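You operate a simulated robot arm through the tools that you are given. There is no shell and no other tool.

You run a simulated robot arm. Do the job below in one go: nothing can be reset, and whatever is moved stays where it is left.

Task
Stop the elevator, wind both take-up wheels to mark 2, then restart it.
Fine: each pointer within a fifth of a mark; the elevator is left running; leave the cyclone fan off.
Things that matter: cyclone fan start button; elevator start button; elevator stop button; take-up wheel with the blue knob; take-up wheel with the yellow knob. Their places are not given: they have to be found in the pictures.

The check looks at the end state, three seconds after you hand in, the way a careful person would. Anything else that was tipped, shoved, dropped, spilled or broken makes it a failure.

Robot
A 7-joint arm with a two-finger parallel gripper, fixed in place. Base frame: the origin is on the floor under the middle of its stand, x ahead of it, y to its left, z up. Units: mm, rad, N and s.
It reaches about 1479 mm from its shoulder. Its first joint turns from -2.897 to 2.897 rad. Payload 4.4 kg.
Tool frame: the origin (TCP) lies between the finger pads and is the grasp point; the fingertips stand 23 mm ahead of it; z points along the fingers, y is the line along which they close. Largest opening 94 mm; finger width 38, thickness 10; the body of the gripper, 54 by 96 mm, starts 39 mm behind the TCP.
Orientation is that of the tool frame in the base frame, as [roll, pitch, yaw] about the fixed x, y, z axes, in that order (R = Rz(yaw) Ry(pitch) Rx(roll)). With the fingers straight down and closing along the base's y, the tool's x points along the base's -x, its y along +y and its z along -z.

Tools
- The arm moves only by the tool nudge_tool. Its argument "commands" is a list of rows, each a list of 3 entries, a list of its own where there are three numbers: the shift along the tool's x, y, z in units of 50 mm (1.0 is 50 mm), then the turn, a rotation vector about the tool's x, y, z in units of 6 degrees (1.0 is 6 degrees), then the closure, from 0 (fully open) to 1 (shut). In form: [[[tx, ty, tz], [ax, ay, az], jaw], ...]. A call has 1 to 20 rows; each row shifts and turns the commanded pose from where the row before left it, along the tool's axes as they then stand. A call with a number of a shift or a turn outside -1 to 1 is refused whole. A row lasts 0.2 s, in which the tool goes at most 50 mm and 0.15 rad; a call with a longer step from one row to the next is refused whole, and so is a gripper value outside its range. Where a pose cannot be reached the arm comes as near as it can. A force on the tool above 40 N (or 10 N above the force at the start of the call, whichever is more), or a blocked arm, ends the call early, and 0.2 s more pass. Each finger travels about 72 mm/s and halts on what it meets, pressing with about 23 N; the grip force reading is that of the motor and also rises with nothing between the fingers. The clock runs only during rows and for 0.2 s after the last one: add rows that do not move to give the fingers time. The reply holds the time, the measured pose of the TCP, the force on the tool along the base axes, the opening and the grip force, in the units named above and with some noise, with the torque about the TCP (base axes, N m) and any sound that the robot's microphone picked up.
- Cameras (640 x 400 px; columns grow to the right, rows downward): "scene" is fixed at [213.6, -491.5, 1334.1]; the picture's right is [0.84, -0.55, 0.00], its down [-0.13, -0.20, -0.97] and it looks along [0.53, 0.81, -0.24] (base axes); focal length 356 px, centre (320, 200). "wrist" rides on the gripper at [86, 16, -74] in the tool frame; the picture's right is [-0.18, 0.98, 0.00], its down [-0.58, -0.11, -0.81] and it looks along [-0.79, -0.15, 0.59] (tool axes); focal length 243 px, centre (320, 200).
- grab_frame(camera): a new picture of that camera. No time passes.
- point_at(camera, pixels): there is no depth. For up to 12 entries [column, row, z] of the newest picture of that camera ("zoom" is the newest enlarged one), the place [x, y] in the base frame at which the ray of that pixel passes the height z, good to about 2 mm, but the place of the scene camera against the robot may be out by one fixed shift of up to 25 mm in any direction. No time passes.
- enlarge(camera, box): a new picture of the part [left, top, right, bottom] of that camera's present view, enlarged. No time passes.
- close_job(): hands the job in; it is judged then, once.

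Unless the task says otherwise, let go and move clear before handing in.

The tools are called by a JSON object that holds its "method" and its "body". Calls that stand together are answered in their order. nudge_tool: Moves the arm, as the interface text tells. Its arguments: {"type":"object","properties":{"commands":{"type":"array"}},"required":["commands"]} The other tools are called the same way: grab_frame (camera) takes a picture; point_at (camera, pixels) gives the place at which the rays of pixels pass given heights; enlarge (camera, box) takes an enlarged picture of a part of a camera's view; close_job () hands the job in.

At the start:

```text
time_s: 0.0
ee_pos: [517.7, 296.6, 1349.5]
orientation: [3.141, 0.001, -3.141]
wrist_force: [-0.6, -0.6, 0.0]
torque: [0.0, -0.05, 0.02]
grip_width: 94.0
grasp_force: 0.0
```

scene: 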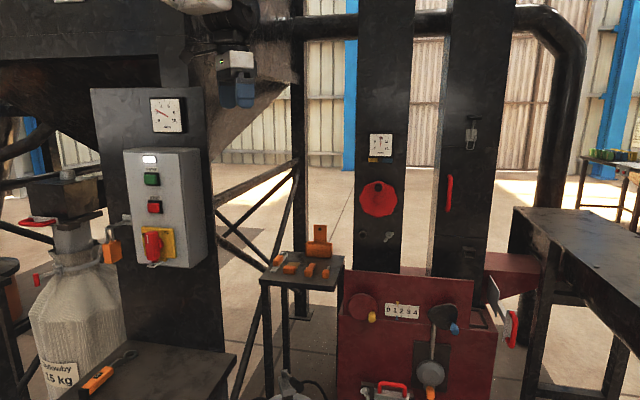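
wrist: 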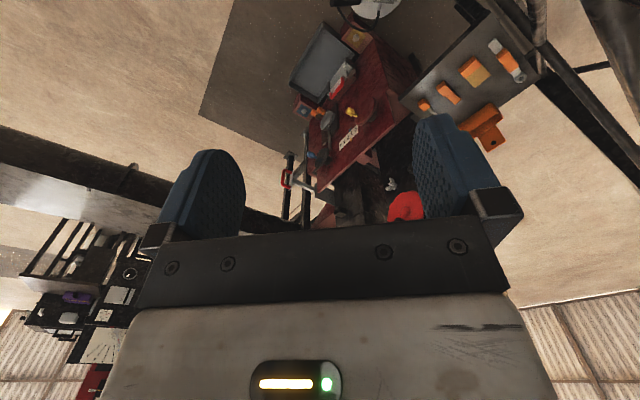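

The scene shows a grey control box at (165,205) with a green and a red button, and a red elevator boot at (405,330) with two wheels near a 01234 scale. I'll enlarge these areas before moving.

{"method": "enlarge", "body": {"camera": "scene", "box": [90, 80, 250, 280]}}

{"method": "enlarge", "body": {"camera": "scene", "box": [330, 260, 530, 400]}}

{"method": "enlarge", "body": {"camera": "scene", "box": [340, 100, 520, 260]}}

{"method": "enlarge", "body": {"camera": "wrist", "box": [240, 0, 560, 240]}}

```text
2.00 times, centred on (170, 180) of scene
```

zoom: 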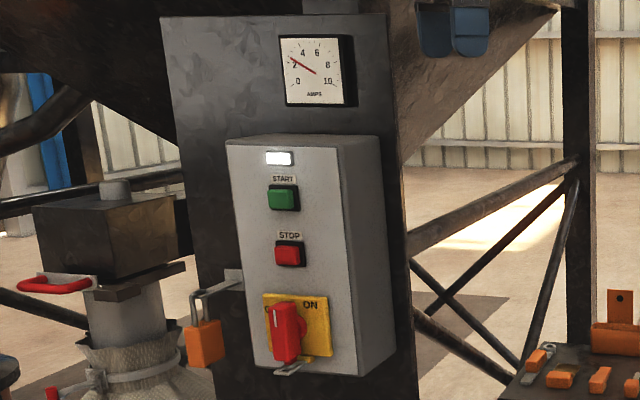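

```text
2.86 times, centred on (430, 330) of scene
```

zoom: 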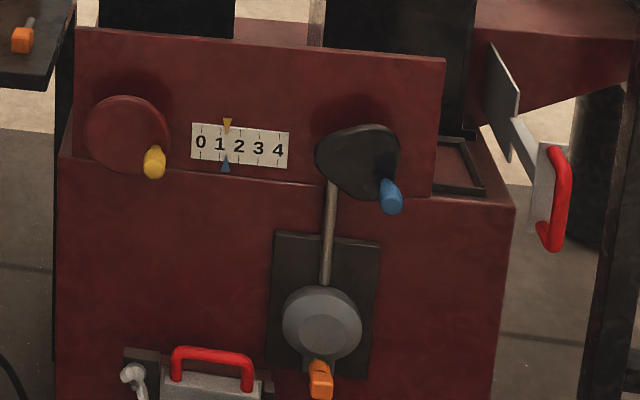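

```text
2.50 times, centred on (430, 180) of scene
```

zoom: 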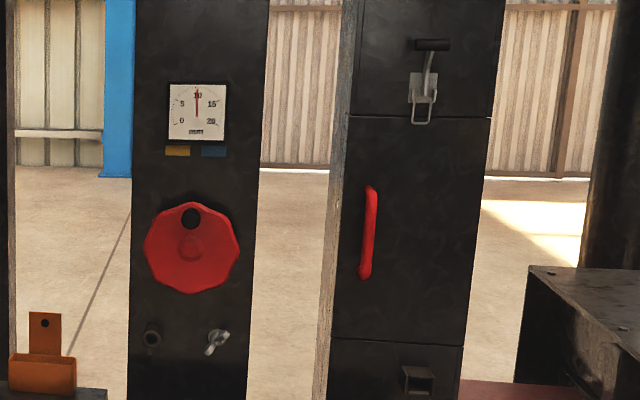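

```text
1.67 times, centred on (400, 120) of wrist
```

zoom: 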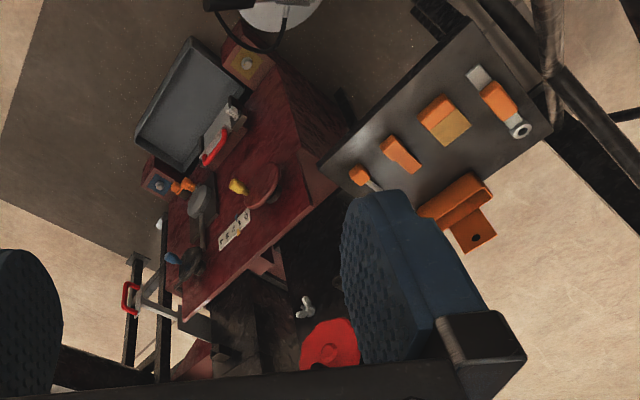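

The panel at (165,205) has START/STOP, a lit lamp and amps near 2. The scale has yellow (top) and blue (bottom) pointers a bit past 1. I'll zoom in further and search for the other panel.

{"method": "enlarge", "body": {"camera": "scene", "box": [120, 140, 200, 190]}}

{"method": "enlarge", "body": {"camera": "scene", "box": [380, 290, 428, 330]}}

{"method": "enlarge", "body": {"camera": "scene", "box": [160, 0, 320, 120]}}

{"method": "enlarge", "body": {"camera": "scene", "box": [0, 160, 160, 400]}}

{"method": "enlarge", "body": {"camera": "scene", "box": [480, 120, 640, 400]}}

{"method": "enlarge", "body": {"camera": "wrist", "box": [0, 200, 160, 400]}}

```text
8.00 times, centred on (160, 165) of scene
```

zoom: 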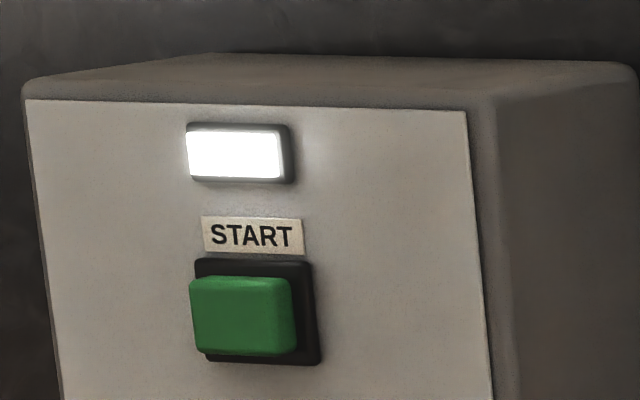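

```text
10.00 times, centred on (404, 310) of scene
```

zoom: 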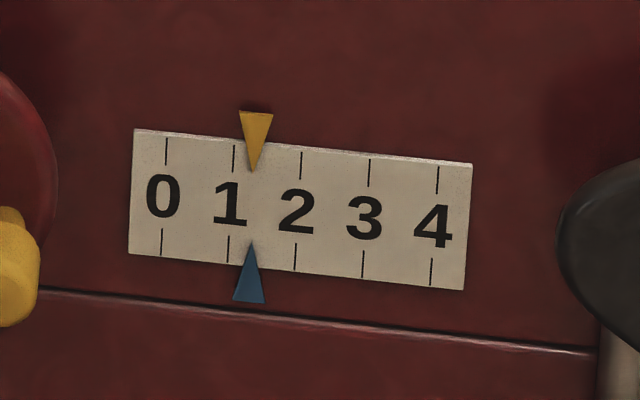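

```text
3.33 times, centred on (240, 60) of scene
```

zoom: 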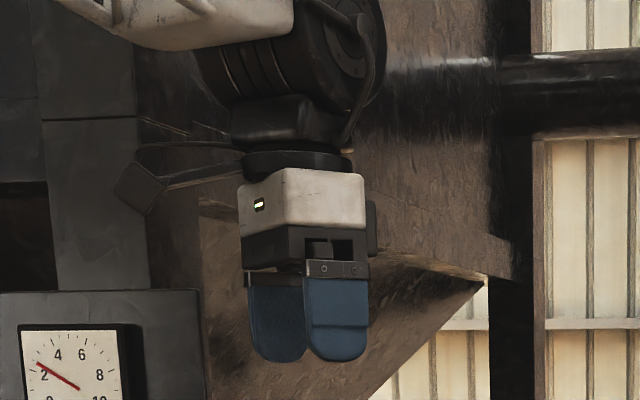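

```text
1.67 times, centred on (80, 280) of scene
```

zoom: 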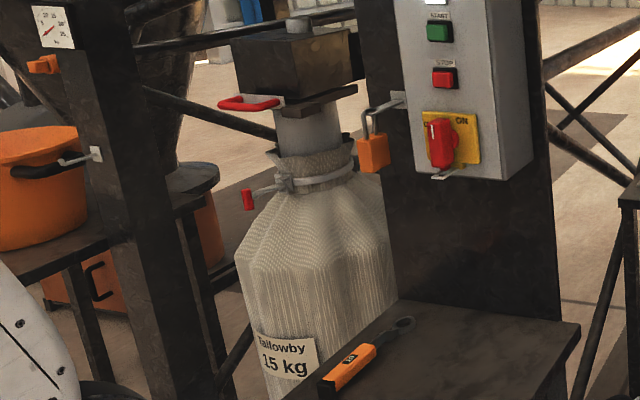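

```text
1.43 times, centred on (560, 260) of scene
```

zoom: 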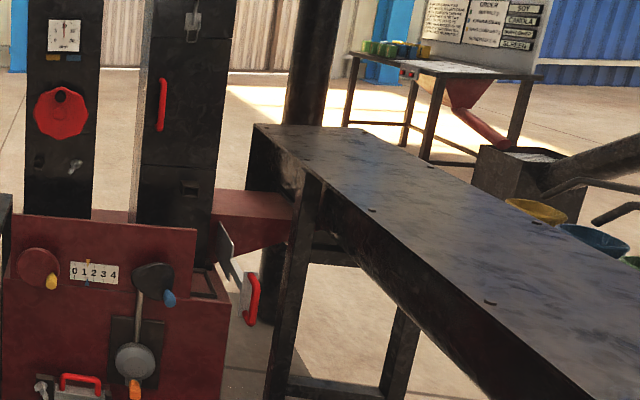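

```text
2.00 times, centred on (80, 300) of wrist
```

zoom: 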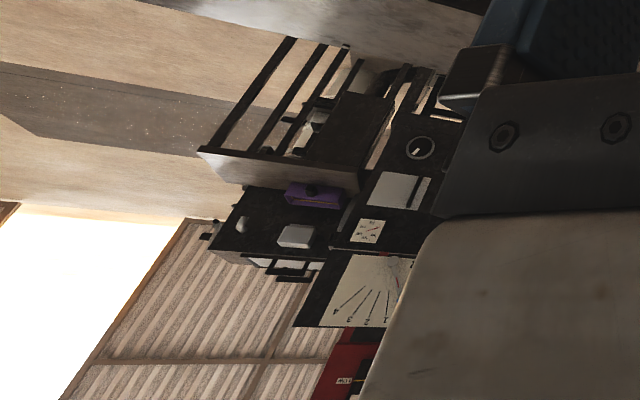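

The pointers read about yellow 1.35 and blue 1.3. I don't yet know which machine the panel at (165,205) serves or where the fan panel is, so I'll turn the wrist to look around towards +y.

{"method": "nudge_tool", "body": {"commands": [[[0, 0, 0], [0, 0, -1], 1], [[0, 0, 0], [0, 0, -1], 1], [[0, 0, 0], [0, 0, -1], 1], [[0, 0, 0], [0, 0, -1], 1], [[0, 0, 0], [0, 0, -1], 1], [[0, 0, 0], [0, 0, -1], 1], [[0, 0, 0], [0, 0, -1], 1], [[0, 0, 0], [0, 0, -1], 1], [[0, 0, 0], [0, 0, -1], 1], [[0, 0, 0], [0, 0, -1], 1]]}}

{"method": "grab_frame", "body": {"camera": "wrist"}}

{"method": "grab_frame", "body": {"camera": "scene"}}

```text
time_s: 2.2
ee_pos: [518.1, 296.2, 1348.0]
orientation: [-3.141, -0.001, -2.092]
wrist_force: [-0.4, 0.2, 0.3]
torque: [0.0, 0.02, 0.02]
grip_width: 0.0
grasp_force: 22.8
```

```text
taken
```

wrist: 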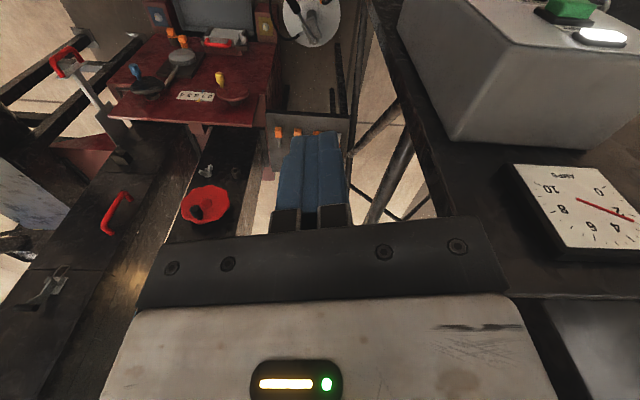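

```text
taken
```

scene: 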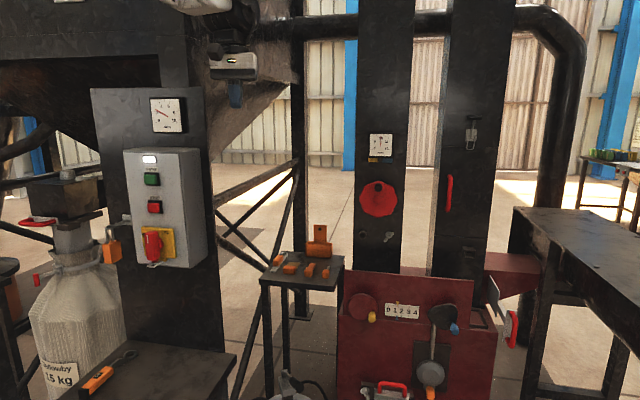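

The panel box is now at upper right (540,60) with the amps meter at (590,210). I'll keep turning to look at the panel face and what lies beyond it.

{"method": "nudge_tool", "body": {"commands": [[[0, 0, 0], [0, 0, -1], 1], [[0, 0, 0], [0, 0, -1], 1], [[0, 0, 0], [0, 0, -1], 1], [[0, 0, 0], [0, 0, -1], 1], [[0, 0, 0], [0, 0, -1], 1], [[0, 0, 0], [0, 0, -1], 1], [[0, 0, 0], [0, 0, -1], 1], [[0, 0, 0], [0, 0, -1], 1]]}}

{"method": "grab_frame", "body": {"camera": "wrist"}}

```text
time_s: 4.0
ee_pos: [517.7, 296.1, 1349.9]
orientation: [3.141, -0.002, -1.258]
wrist_force: [-0.2, -0.1, 0.2]
torque: [0.01, -0.03, 0.03]
grip_width: 0.0
grasp_force: 22.8
```

```text
taken
```

wrist: 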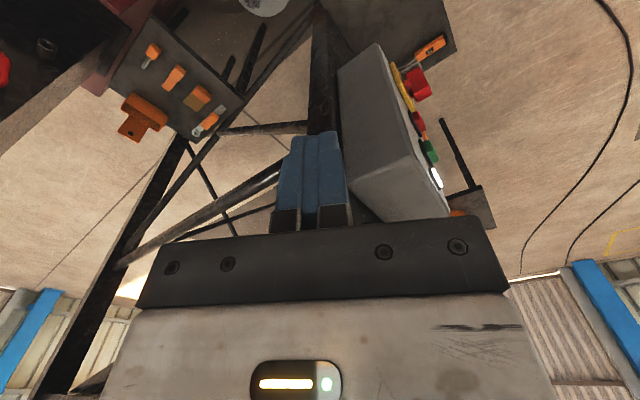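

The box's face points towards image right (the robot's base side); green button at (431,151), red at (418,123), isolator at (418,85). I'll triangulate with both cameras.

{"method": "point_at", "body": {"camera": "scene", "pixels": [[152, 179, 1000], [152, 179, 1300], [155, 207, 1000], [155, 207, 1300], [149, 160, 1000], [149, 160, 1300], [372, 316, 500], [372, 316, 900], [455, 328, 500], [455, 328, 900]]}}

{"method": "point_at", "body": {"camera": "wrist", "pixels": [[431, 151, 1000], [431, 151, 1300], [418, 123, 1000], [418, 123, 1300], [436, 178, 1000], [436, 178, 1300]]}}

{"method": "enlarge", "body": {"camera": "wrist", "box": [320, 20, 520, 240]}}

```text
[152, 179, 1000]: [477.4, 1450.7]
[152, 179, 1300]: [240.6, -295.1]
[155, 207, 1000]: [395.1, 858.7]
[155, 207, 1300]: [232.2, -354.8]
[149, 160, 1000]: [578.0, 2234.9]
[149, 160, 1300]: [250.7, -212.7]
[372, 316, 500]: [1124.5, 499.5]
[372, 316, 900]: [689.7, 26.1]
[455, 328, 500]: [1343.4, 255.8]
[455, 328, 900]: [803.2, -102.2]
```

```text
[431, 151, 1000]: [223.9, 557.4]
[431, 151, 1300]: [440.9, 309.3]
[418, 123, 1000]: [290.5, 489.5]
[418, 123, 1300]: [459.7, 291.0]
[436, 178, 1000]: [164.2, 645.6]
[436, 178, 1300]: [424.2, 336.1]
```

```text
1.82 times, centred on (420, 130) of wrist
```

zoom: 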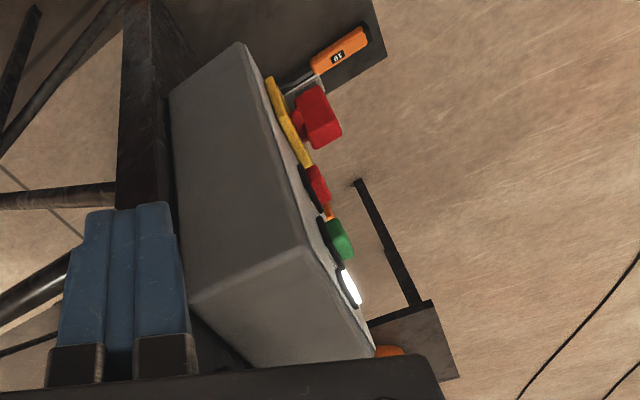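

The two cameras put the green button near (353,410,1178) and the red near (352,417,1109). Next I'll work out the panel's facing from its edge corners.

{"method": "point_at", "body": {"camera": "wrist", "pixels": [[413, 157, 1250], [413, 157, 1200], [450, 212, 1250], [450, 212, 1200], [378, 43, 1000], [378, 43, 900]]}}

{"method": "point_at", "body": {"camera": "scene", "pixels": [[123, 152.5, 1250], [123, 152.5, 1200], [180, 154, 1250], [180, 154, 1200], [190, 267, 1000], [190, 267, 950], [138, 261, 1000], [138, 261, 950]]}}

```text
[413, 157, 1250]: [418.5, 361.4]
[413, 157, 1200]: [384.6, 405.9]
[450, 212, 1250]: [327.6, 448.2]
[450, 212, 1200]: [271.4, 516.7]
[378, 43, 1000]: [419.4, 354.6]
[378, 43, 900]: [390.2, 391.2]
```

```text
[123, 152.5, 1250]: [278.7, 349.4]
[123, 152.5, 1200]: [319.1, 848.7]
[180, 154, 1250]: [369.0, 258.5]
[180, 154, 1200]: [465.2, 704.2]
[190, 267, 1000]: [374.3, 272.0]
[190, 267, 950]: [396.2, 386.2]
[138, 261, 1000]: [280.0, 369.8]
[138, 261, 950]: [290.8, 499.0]
```

The panel face runs from about (410,373) to (315,464), so it faces back towards the robot base at 45°. I still need to find the fan's start button, so I'll keep turning the camera.

{"method": "nudge_tool", "body": {"commands": [[[0, 0, 0], [0, 0, -1], 1], [[0, 0, 0], [0, 0, -1], 1], [[0, 0, 0], [0, 0, -1], 1], [[0, 0, 0], [0, 0, -1], 1], [[0, 0, 0], [0, 0, -1], 1], [[0, 0, 0], [0, 0, -1], 1], [[0, 0, 0], [0, 0, -1], 1], [[0, 0, 0], [0, 0, -1], 1]]}}

{"method": "grab_frame", "body": {"camera": "wrist"}}

{"method": "enlarge", "body": {"camera": "scene", "box": [360, 125, 400, 170]}}

{"method": "enlarge", "body": {"camera": "scene", "box": [140, 90, 200, 140]}}

{"method": "enlarge", "body": {"camera": "scene", "box": [540, 120, 640, 220]}}

```text
time_s: 5.8
ee_pos: [518.3, 296.4, 1348.8]
orientation: [-3.141, -0.001, -0.416]
wrist_force: [-0.1, 0.4, -0.4]
torque: [-0.01, 0.02, -0.02]
grip_width: 0.0
grasp_force: 23.2
```

```text
taken
```

wrist: 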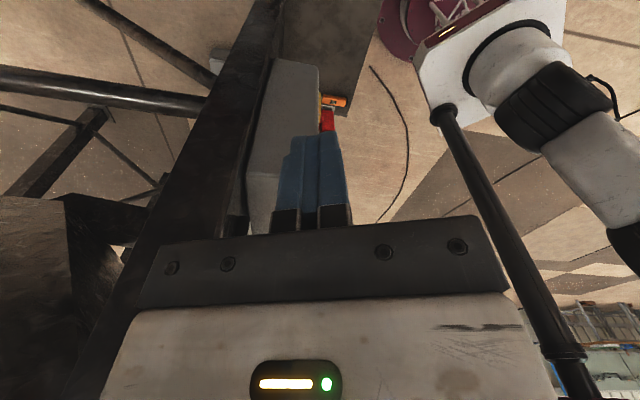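

```text
8.89 times, centred on (380, 148) of scene
```

zoom: 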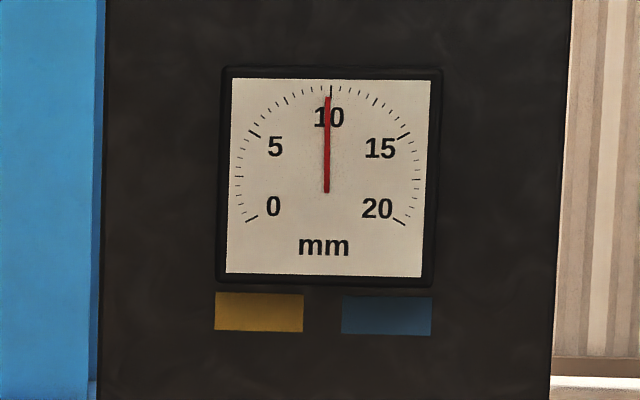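

```text
8.00 times, centred on (170, 115) of scene
```

zoom: 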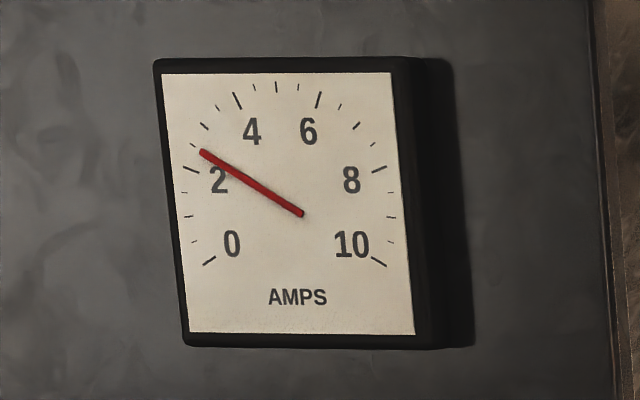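

```text
4.00 times, centred on (590, 170) of scene
```

zoom: 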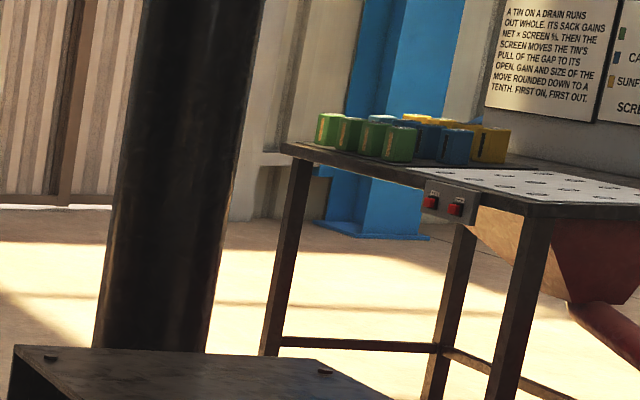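

The ammeter reads about 2.3 A with the lamp lit, so this panel's motor is running. The gauge at (381,145) is in mm with yellow/blue tags. I'll turn back and look towards -y for another panel.

{"method": "nudge_tool", "body": {"commands": [[[0, 0, 0], [0, 0, 1], 1], [[0, 0, 0], [0, 0, 1], 1], [[0, 0, 0], [0, 0, 1], 1], [[0, 0, 0], [0, 0, 1], 1], [[0, 0, 0], [0, 0, 1], 1], [[0, 0, 0], [0, 0, 1], 1], [[0, 0, 0], [0, 0, 1], 1], [[0, 0, 0], [0, 0, 1], 1], [[0, 0, 0], [0, 0, 1], 1], [[0, 0, 0], [0, 0, 1], 1], [[0, 0, 0], [0, 0, 1], 1], [[0, 0, 0], [0, 0, 1], 1], [[0, 0, 0], [0, 0, 1], 1], [[0, 0, 0], [0, 0, 1], 1], [[0, 0, 0], [0, 0, 1], 1], [[0, 0, 0], [0, 0, 1], 1], [[0, 0, 0], [0, 0, 1], 1], [[0, 0, 0], [0, 0, 1], 1], [[0, 0, 0], [0, 0, 1], 1], [[0, 0, 0], [0, 0, 1], 1]]}}

{"method": "nudge_tool", "body": {"commands": [[[0, 0, 0], [0, 0, 1], 1], [[0, 0, 0], [0, 0, 1], 1], [[0, 0, 0], [0, 0, 1], 1], [[0, 0, 0], [0, 0, 1], 1], [[0, 0, 0], [0, 0, 1], 1], [[0, 0, 0], [0, 0, 1], 1], [[0, 0, 0], [0, 0, 1], 1], [[0, 0, 0], [0, 0, 1], 1], [[0, 0, 0], [0, 0, 1], 1], [[0, 0, 0], [0, 0, 1], 1], [[0, 0, 0], [0, 0, 1], 1], [[0, 0, 0], [0, 0, 1], 1], [[0, 0, 0], [0, 0, 1], 1], [[0, 0, 0], [0, 0, 1], 1], [[0, 0, 0], [0, 0, 1], 1], [[0, 0, 0], [0, 0, 1], 1]]}}

{"method": "grab_frame", "body": {"camera": "wrist"}}

```text
time_s: 10.0
ee_pos: [518.1, 296.1, 1348.6]
orientation: [3.141, 0.0, -2.515]
wrist_force: [0.4, 0.8, -0.6]
torque: [-0.02, -0.03, -0.01]
grip_width: 0.0
grasp_force: 23.1
```

```text
time_s: 13.4
ee_pos: [517.4, 296.9, 1348.4]
orientation: [3.141, 0.001, 2.093]
wrist_force: [-0.6, 0.0, 0.4]
torque: [0.03, 0.03, 0.01]
grip_width: 0.0
grasp_force: 22.6
```

```text
taken
```

wrist: 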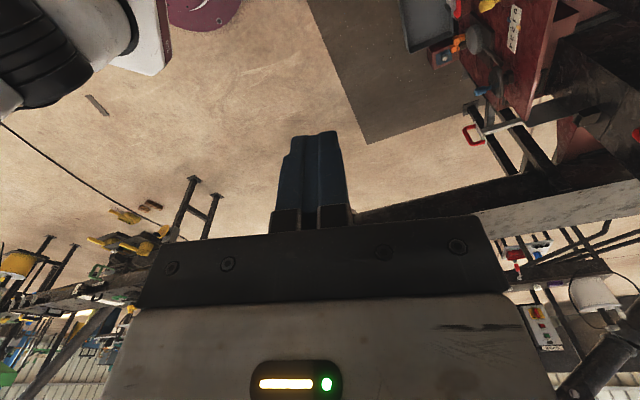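

At (543,325) there's another distant panel with a yellow isolator and buttons. I'll enlarge it and the other far equipment.

{"method": "enlarge", "body": {"camera": "wrist", "box": [490, 210, 640, 400]}}

{"method": "enlarge", "body": {"camera": "wrist", "box": [380, 0, 640, 190]}}

{"method": "enlarge", "body": {"camera": "wrist", "box": [0, 160, 240, 400]}}

```text
2.11 times, centred on (565, 305) of wrist
```

zoom: 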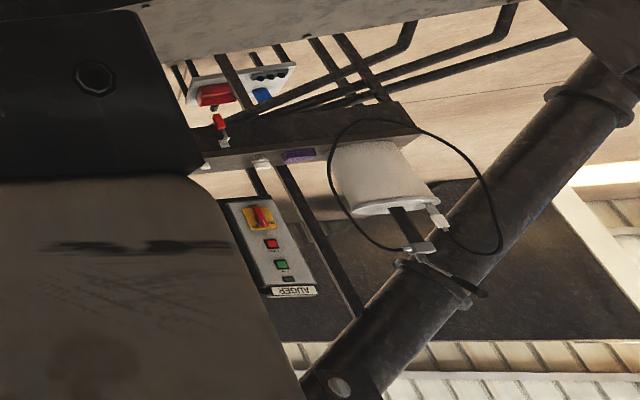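

```text
2.11 times, centred on (510, 95) of wrist
```

zoom: 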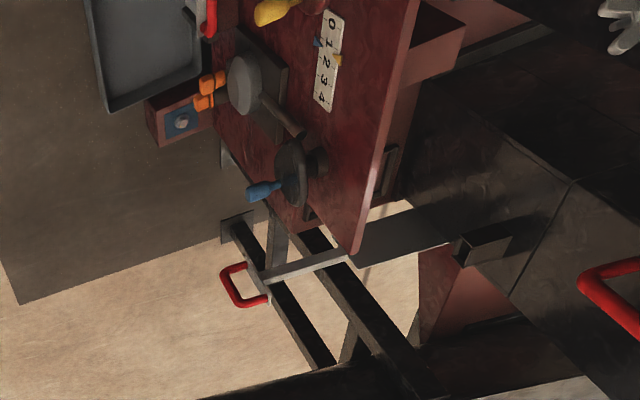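

```text
1.67 times, centred on (120, 280) of wrist
```

zoom: 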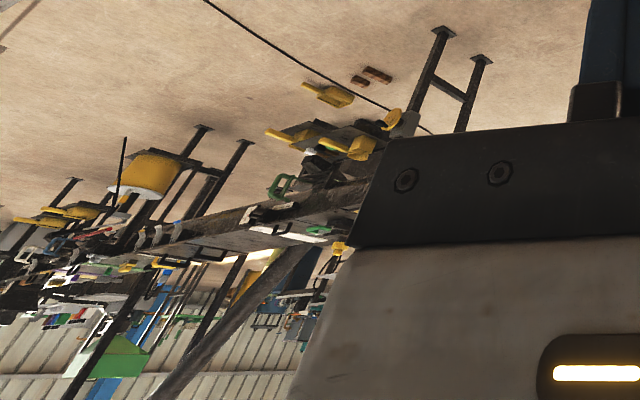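

A far-off panel is labelled AUGER, so panels carry nameplates. I'll check the left side and the top of the scene for another panel and nameplates.

{"method": "enlarge", "body": {"camera": "scene", "box": [0, 150, 60, 230]}}

{"method": "enlarge", "body": {"camera": "scene", "box": [0, 0, 170, 110]}}

{"method": "enlarge", "body": {"camera": "scene", "box": [60, 210, 140, 290]}}

{"method": "enlarge", "body": {"camera": "scene", "box": [130, 190, 210, 275]}}

{"method": "enlarge", "body": {"camera": "scene", "box": [340, 200, 520, 300]}}

```text
5.00 times, centred on (30, 190) of scene
```

zoom: 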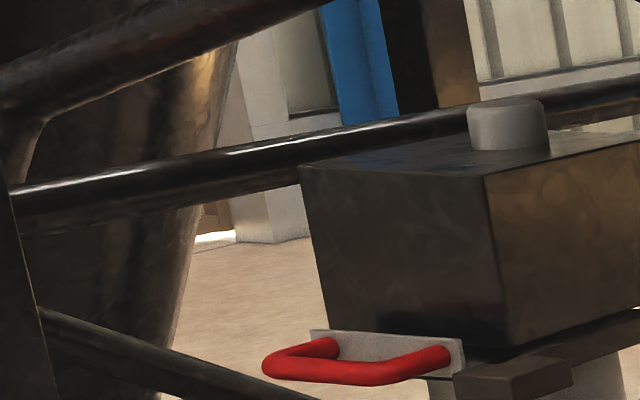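

```text
3.64 times, centred on (85, 55) of scene
```

zoom: 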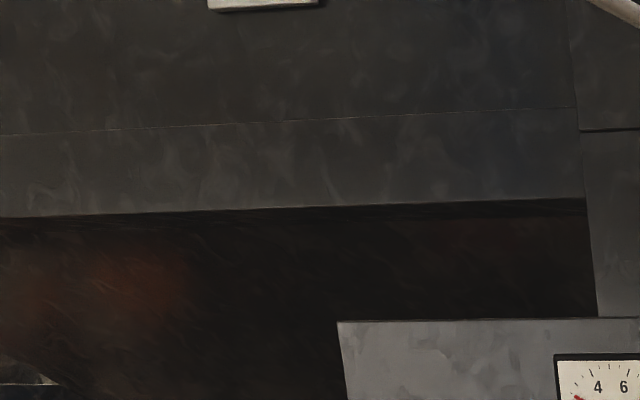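

```text
5.00 times, centred on (100, 250) of scene
```

zoom: 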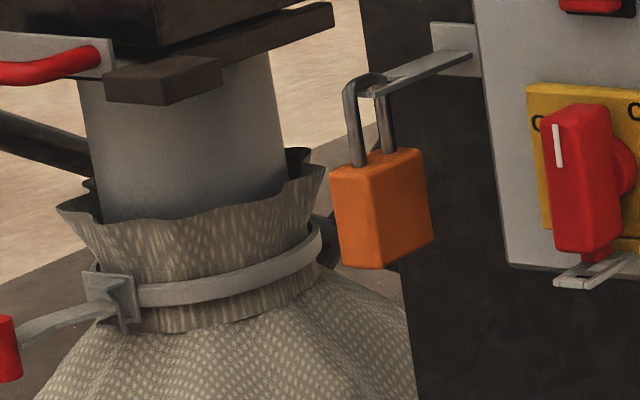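

```text
4.71 times, centred on (170, 232) of scene
```

zoom: 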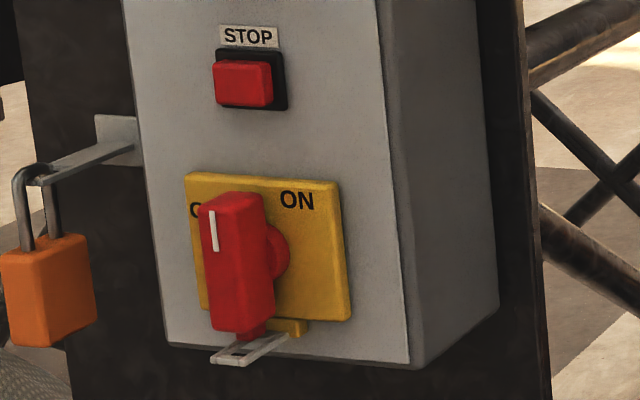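

```text
3.56 times, centred on (430, 250) of scene
```

zoom: 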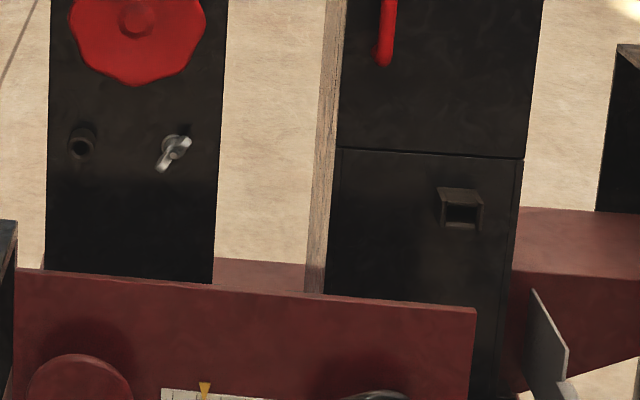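

The enlarged pictures reach beyond the frame edges when the box is narrow, so I can look past the normal field of view with thin boxes at the edges.

{"method": "enlarge", "body": {"camera": "scene", "box": [0, 0, 4, 400]}}

{"method": "enlarge", "body": {"camera": "scene", "box": [636, 0, 640, 400]}}

{"method": "enlarge", "body": {"camera": "scene", "box": [0, 396, 640, 400]}}

{"method": "enlarge", "body": {"camera": "scene", "box": [0, 0, 640, 4]}}

```text
1.00 times, centred on (2, 200) of scene (not enlarged: the box is as wide or as high as the picture)
```

zoom: 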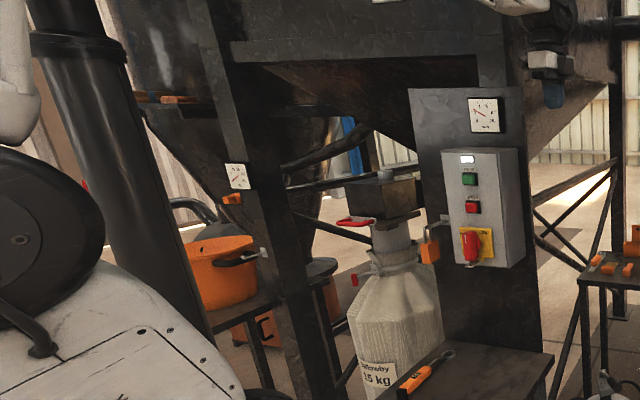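

```text
1.00 times, centred on (638, 200) of scene (not enlarged: the box is as wide or as high as the picture)
```

zoom: 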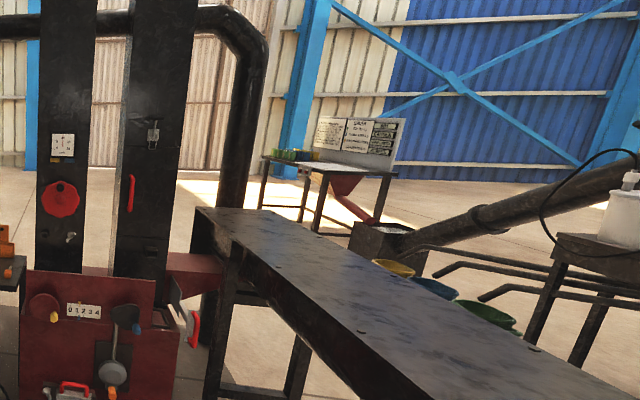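

```text
1.00 times, centred on (320, 398) of scene (not enlarged: the box is as wide or as high as the picture)
```

zoom: 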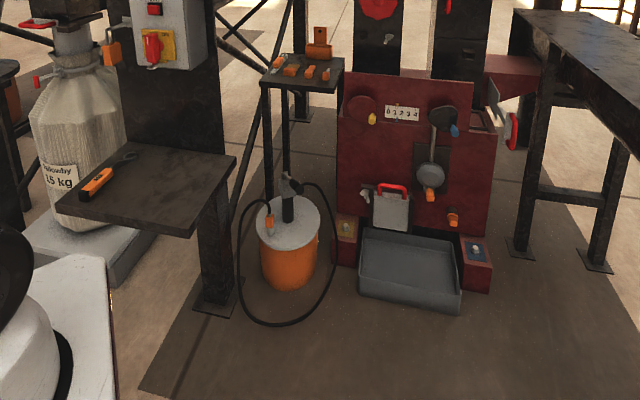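

```text
1.00 times, centred on (320, 2) of scene (not enlarged: the box is as wide or as high as the picture)
```

zoom: 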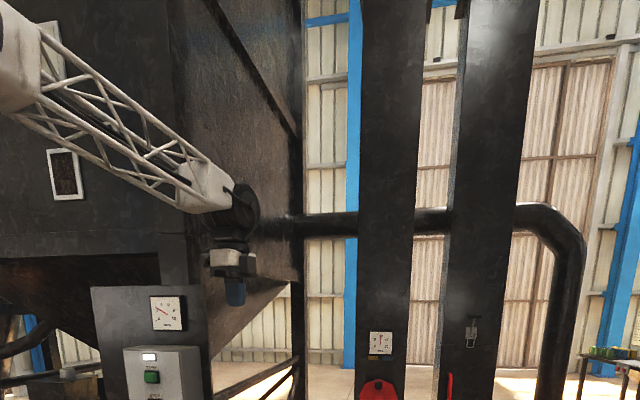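

The extended views show the cyclone body at far left (behind the robot), with no panel yet seen. I'll zoom in on the left part and the floor boxes at the boot.

{"method": "enlarge", "body": {"camera": "scene", "box": [0, 60, 4, 260]}}

{"method": "enlarge", "body": {"camera": "scene", "box": [300, 396, 500, 400]}}

{"method": "enlarge", "body": {"camera": "wrist", "box": [636, 0, 640, 400]}}

{"method": "enlarge", "body": {"camera": "wrist", "box": [0, 0, 4, 400]}}

{"method": "enlarge", "body": {"camera": "wrist", "box": [0, 0, 640, 4]}}

```text
2.00 times, centred on (2, 160) of scene
```

zoom: 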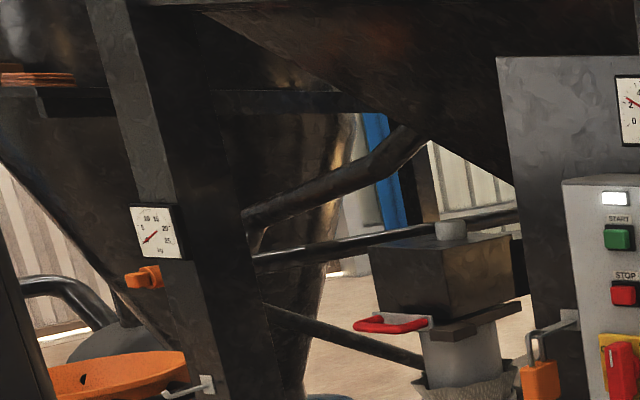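

```text
3.20 times, centred on (400, 398) of scene
```

zoom: 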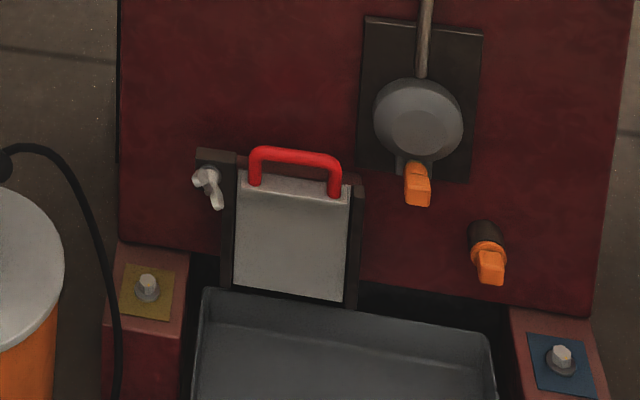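

```text
1.00 times, centred on (638, 200) of wrist (not enlarged: the box is as wide or as high as the picture)
```

zoom: 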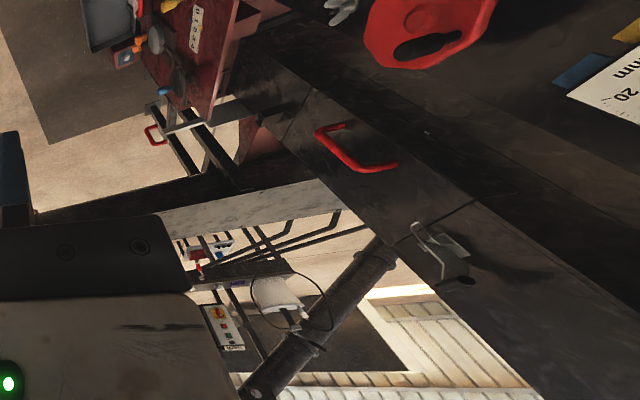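

```text
1.00 times, centred on (2, 200) of wrist (not enlarged: the box is as wide or as high as the picture)
```

zoom: 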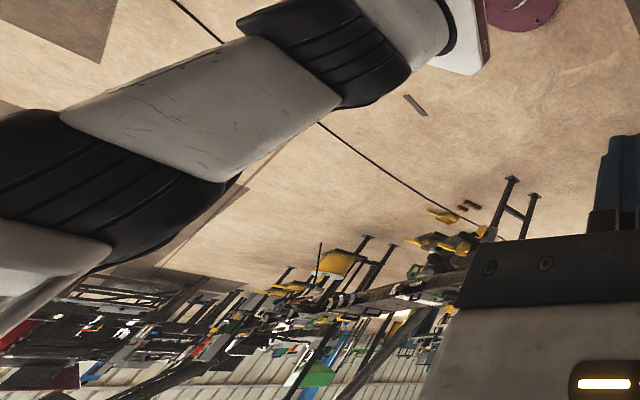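

```text
1.00 times, centred on (320, 2) of wrist (not enlarged: the box is as wide or as high as the picture)
```

zoom: 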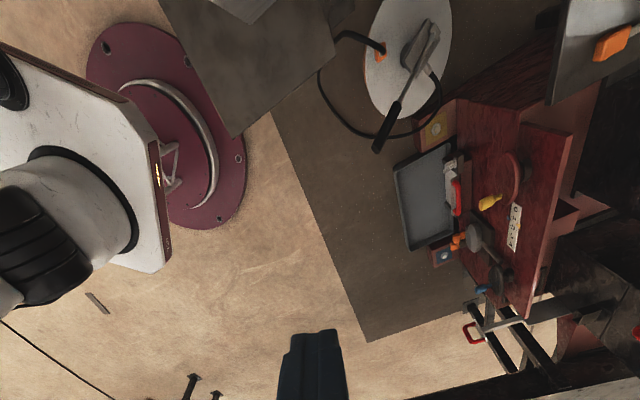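

I still see no second nearby panel. I'll turn back to the start yaw and move out to an open spot (y≈0), then tilt the camera up to survey the sides.

{"method": "nudge_tool", "body": {"commands": [[[0, 0, 0], [0, 0, -1], 1], [[0, 0, 0], [0, 0, -1], 1], [[0, 0, 0], [0, 0, -1], 1], [[0, 0, 0], [0, 0, -1], 1], [[0, 0, 0], [0, 0, -1], 1], [[0, 0, 0], [0, 0, -1], 1], [[0, 0, 0], [0, 0, -1], 1], [[0, 0, 0], [0, 0, -1], 1], [[0, 0, 0], [0, 0, -1], 1], [[0, 0, 0], [0, 0, -1], 1], [[0, -1, 0], [0, 0, 0], 1], [[0, -1, 0], [0, 0, 0], 1], [[0, -1, 0], [0, 0, 0], 1], [[0, -1, 0], [0, 0, 0], 1], [[0, -1, 0], [0, 0, 0], 1], [[0, -1, 0], [0, 0, 0], 1]]}}

{"method": "grab_frame", "body": {"camera": "wrist"}}

{"method": "grab_frame", "body": {"camera": "scene"}}

```text
time_s: 16.8
ee_pos: [518.3, -3.4, 1350.0]
orientation: [3.141, 0.001, 3.141]
wrist_force: [-0.9, -0.1, 0.9]
torque: [-0.03, -0.02, 0.01]
grip_width: 0.2
grasp_force: 23.1
```

```text
taken
```

wrist: 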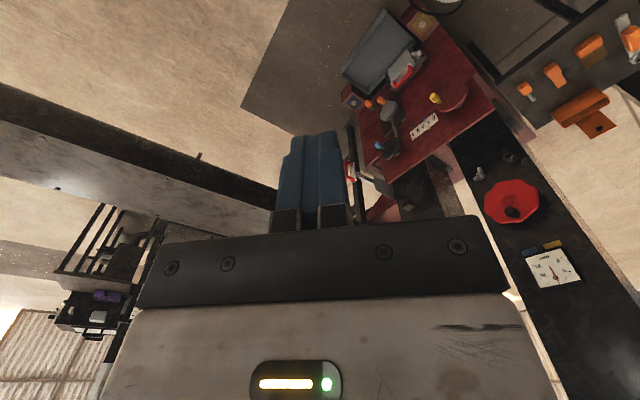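

```text
taken
```

scene: 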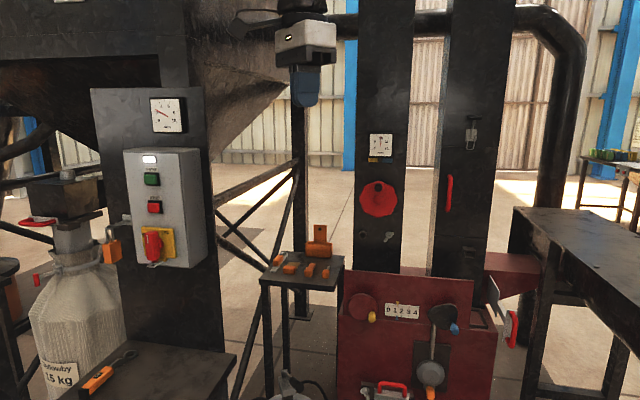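

From here the wrist camera sees both wheels: yellow knob at (435,97), blue knob at (379,146), scale at (424,125). I'll get rays for them from both cameras and zoom in.

{"method": "enlarge", "body": {"camera": "wrist", "box": [330, 40, 530, 220]}}

{"method": "point_at", "body": {"camera": "wrist", "pixels": [[435, 97, 500], [435, 97, 800], [379, 146, 500], [379, 146, 800], [424, 125, 500], [424, 125, 800]]}}

{"method": "point_at", "body": {"camera": "scene", "pixels": [[372, 316, 500], [372, 316, 800], [455, 328, 500], [455, 328, 800], [402, 311, 500], [402, 311, 800]]}}

```text
2.22 times, centred on (430, 130) of wrist
```

zoom: 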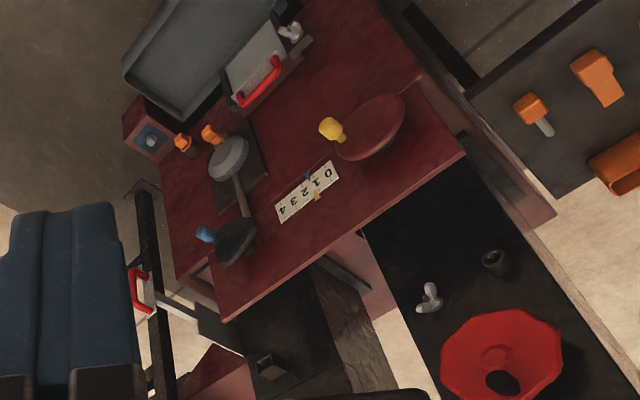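

```text
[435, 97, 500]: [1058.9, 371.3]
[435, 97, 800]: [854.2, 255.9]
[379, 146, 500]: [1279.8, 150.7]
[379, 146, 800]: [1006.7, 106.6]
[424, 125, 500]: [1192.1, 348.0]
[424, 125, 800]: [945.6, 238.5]
```

```text
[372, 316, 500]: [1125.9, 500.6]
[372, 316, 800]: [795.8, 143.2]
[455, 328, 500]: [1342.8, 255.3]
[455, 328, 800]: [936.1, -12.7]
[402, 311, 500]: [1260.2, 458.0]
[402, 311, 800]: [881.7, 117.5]
```

Triangulated: yellow knob ≈(950,310,660), blue knob ≈(1151,130,641), and the boot plate faces the robot at about 48° yaw. Now I'll swing and tilt the camera towards +y to look for the fan panel.

{"method": "nudge_tool", "body": {"commands": [[[0, 0, 0], [0, 0, -1], 1], [[0, 0, 0], [0, 0, -1], 1], [[0, 0, 0], [0, 0, -1], 1], [[0, 0, 0], [0, 0, -1], 1], [[0, 0, 0], [0, 0, -1], 1], [[0, 0, 0], [0, 0, -1], 1], [[0, 0, 0], [0, 0, -1], 1], [[0, 0, 0], [0, 0, -1], 1], [[0, 0, 0], [0, 0, -1], 1], [[0, 0, 0], [0, 0, -1], 1], [[0, 0, 0], [0, 0, -1], 1], [[0, 0, 0], [0, 0, -1], 1], [[0, 0, 0], [0, 0, -1], 1], [[0, 0, 0], [0, 0, -1], 1], [[0, 0, 0], [0, -1, 0], 1], [[0, 0, 0], [0, -1, 0], 1], [[0, 0, 0], [0, -1, 0], 1], [[0, 0, 0], [0, -1, 0], 1], [[0, 0, 0], [0, -1, 0], 1], [[0, 0, 0], [0, -1, 0], 1]]}}

{"method": "grab_frame", "body": {"camera": "wrist"}}

{"method": "enlarge", "body": {"camera": "wrist", "box": [636, 0, 640, 400]}}

{"method": "grab_frame", "body": {"camera": "scene"}}

```text
time_s: 21.0
ee_pos: [517.4, -3.4, 1348.6]
orientation: [-3.141, 0.63, -1.675]
wrist_force: [0.7, 0.7, 0.1]
torque: [-0.02, -0.02, -0.01]
grip_width: 0.0
grasp_force: 22.6
```

```text
taken
```

wrist: 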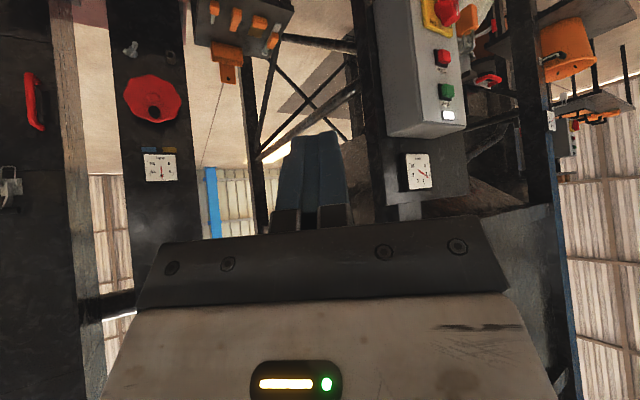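

```text
1.00 times, centred on (638, 200) of wrist (not enlarged: the box is as wide or as high as the picture)
```

zoom: 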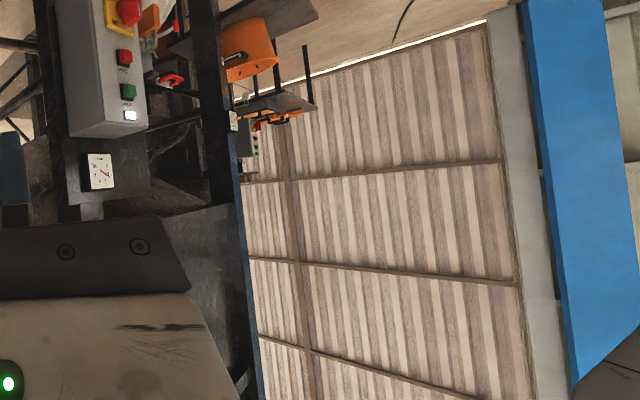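

```text
taken
```

scene: 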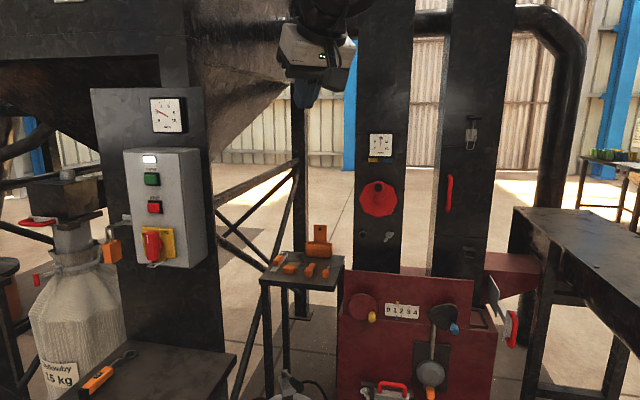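

There's another small grey panel behind the left leg near wrist (562,140). I'll zoom in on it.

{"method": "enlarge", "body": {"camera": "wrist", "box": [530, 90, 610, 190]}}

{"method": "enlarge", "body": {"camera": "wrist", "box": [376, 0, 476, 130]}}

```text
4.00 times, centred on (570, 140) of wrist
```

zoom: 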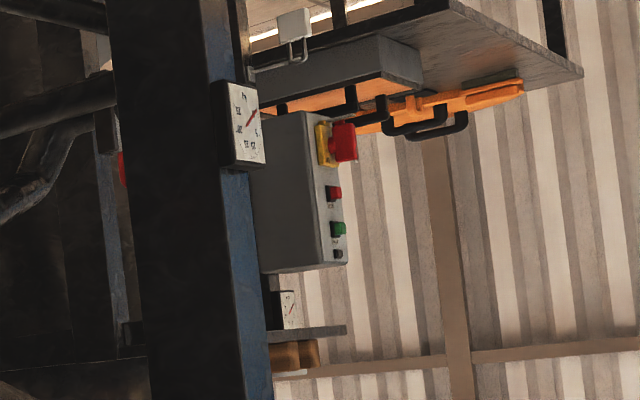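

```text
3.08 times, centred on (426, 65) of wrist
```

zoom: 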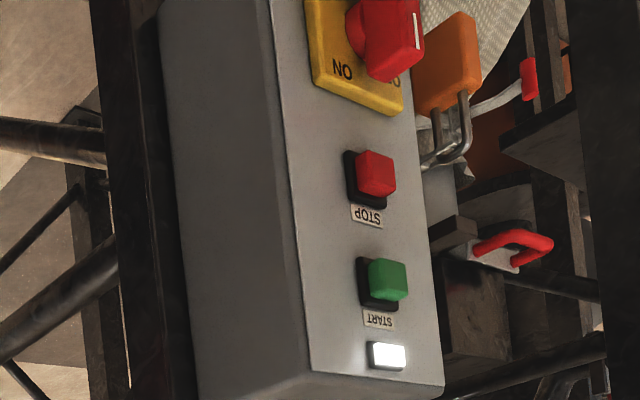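

The second panel (behind the left leg, lamp dark, own ammeter) must be the cyclone fan's; the near panel is lit, drawing 2.3 A, and so is the elevator's. I'll triangulate its buttons again from this second wrist viewpoint.

{"method": "point_at", "body": {"camera": "zoom", "pixels": [[388, 280, 1200], [388, 280, 1100], [375, 173, 1200], [375, 173, 1100], [386, 355, 1200], [386, 355, 1250], [390, 42, 1050], [390, 42, 950], [330, 372, 1230], [440, 380, 1230]]}}

```text
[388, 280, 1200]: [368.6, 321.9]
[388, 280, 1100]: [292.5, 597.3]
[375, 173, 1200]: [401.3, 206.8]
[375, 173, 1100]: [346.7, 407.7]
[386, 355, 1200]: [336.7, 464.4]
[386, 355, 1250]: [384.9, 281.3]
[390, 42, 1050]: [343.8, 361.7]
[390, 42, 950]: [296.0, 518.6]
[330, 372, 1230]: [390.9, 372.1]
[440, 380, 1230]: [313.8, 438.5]
```

From the two wrist views: green button ≈(342,422,1164), red button ≈(340,430,1088), and the panel needs an approach heading of about 47°. I'll level the tool (fingers horizontal, heading 47°) here in open space first.

{"method": "nudge_tool", "body": {"commands": [[[0, 0, 0], [0, -1, 0], 1], [[0, 0, 0], [0, -1, 0], 1], [[0, 0, 0], [0, -1, 0], 1], [[0, 0, 0], [0, -1, 0], 1], [[0, 0, 0], [0, -1, 0], 1], [[0, 0, 0], [0, -1, 0], 1], [[0, 0, 0], [0, -1, 0], 1], [[0, 0, 0], [0, -1, 0], 1], [[0, 0, 0], [0, -1, 0], 1], [[0, 0, 0], [1, 0, 0], 1], [[0, 0, 0], [1, 0, 0], 1], [[0, 0, 0], [1, 0, 0], 1], [[0, 0, 0], [1, 0, 0], 1], [[0, 0, 0], [1, 0, 0], 1], [[0, 0, 0], [1, 0, 0], 1], [[0, 0, 0], [0.17, 0, 0], 1]]}}

{"method": "grab_frame", "body": {"camera": "wrist"}}

{"method": "grab_frame", "body": {"camera": "scene"}}

```text
time_s: 24.4
ee_pos: [517.4, -2.4, 1348.9]
orientation: [1.501, 1.571, 2.322]
wrist_force: [0.1, 0.0, 0.6]
torque: [-0.02, 0.04, 0.03]
grip_width: 0.0
grasp_force: 23.5
```

```text
taken
```

wrist: 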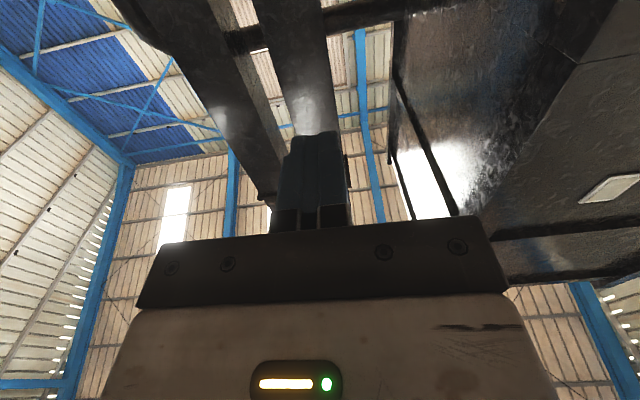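

```text
taken
```

scene: 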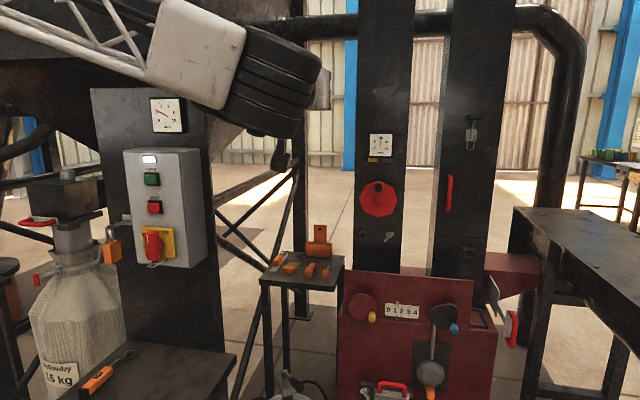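

The tool is now level at heading 47°, with the camera underneath looking up. I'll move forward 50 mm, then slide down and left until I'm in front of the STOP button with the tip well clear of the panel.

{"method": "nudge_tool", "body": {"commands": [[[0, 0, 0.8], [0, 0, 0], 1], [[0.4735, 0.7707, 0], [0, 0, 0], 1], [[0.4735, 0.7707, 0], [0, 0, 0], 1], [[0.4735, 0.7707, 0], [0, 0, 0], 1], [[0.4735, 0.7707, 0], [0, 0, 0], 1], [[0.4735, 0.7707, 0], [0, 0, 0], 1], [[0.4735, 0.7707, 0], [0, 0, 0], 1], [[0.4735, 0.7707, 0], [0, 0, 0], 1], [[0, 0, 0], [0, 0, 0], 1]]}}

{"method": "grab_frame", "body": {"camera": "scene"}}

{"method": "grab_frame", "body": {"camera": "wrist"}}

```text
time_s: 26.4
ee_pos: [349.4, 209.6, 1182.7]
orientation: [0.217, 1.571, 1.037]
wrist_force: [0.1, 0.2, 0.5]
torque: [0.03, -0.01, 0.01]
grip_width: 0.0
grasp_force: 22.9
```

```text
taken
```

scene: 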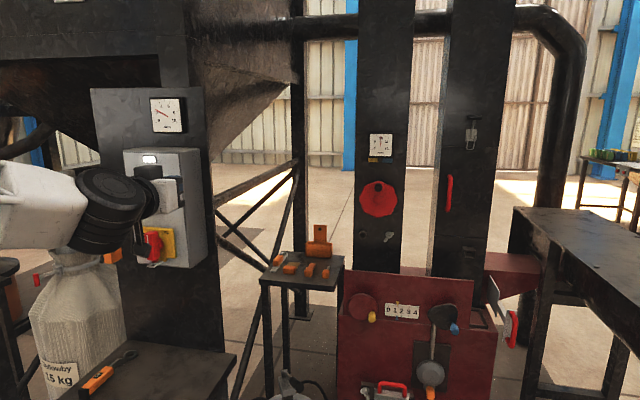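

```text
taken
```

wrist: 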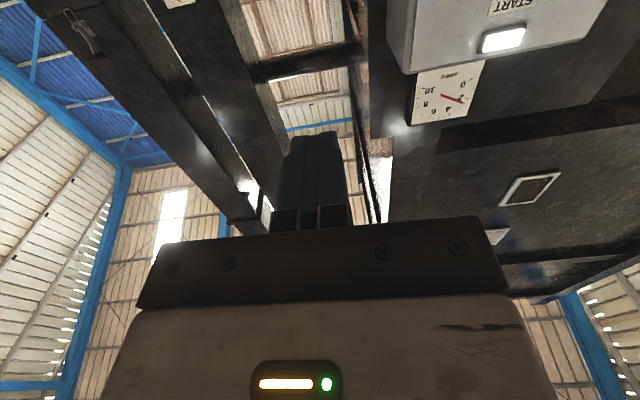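

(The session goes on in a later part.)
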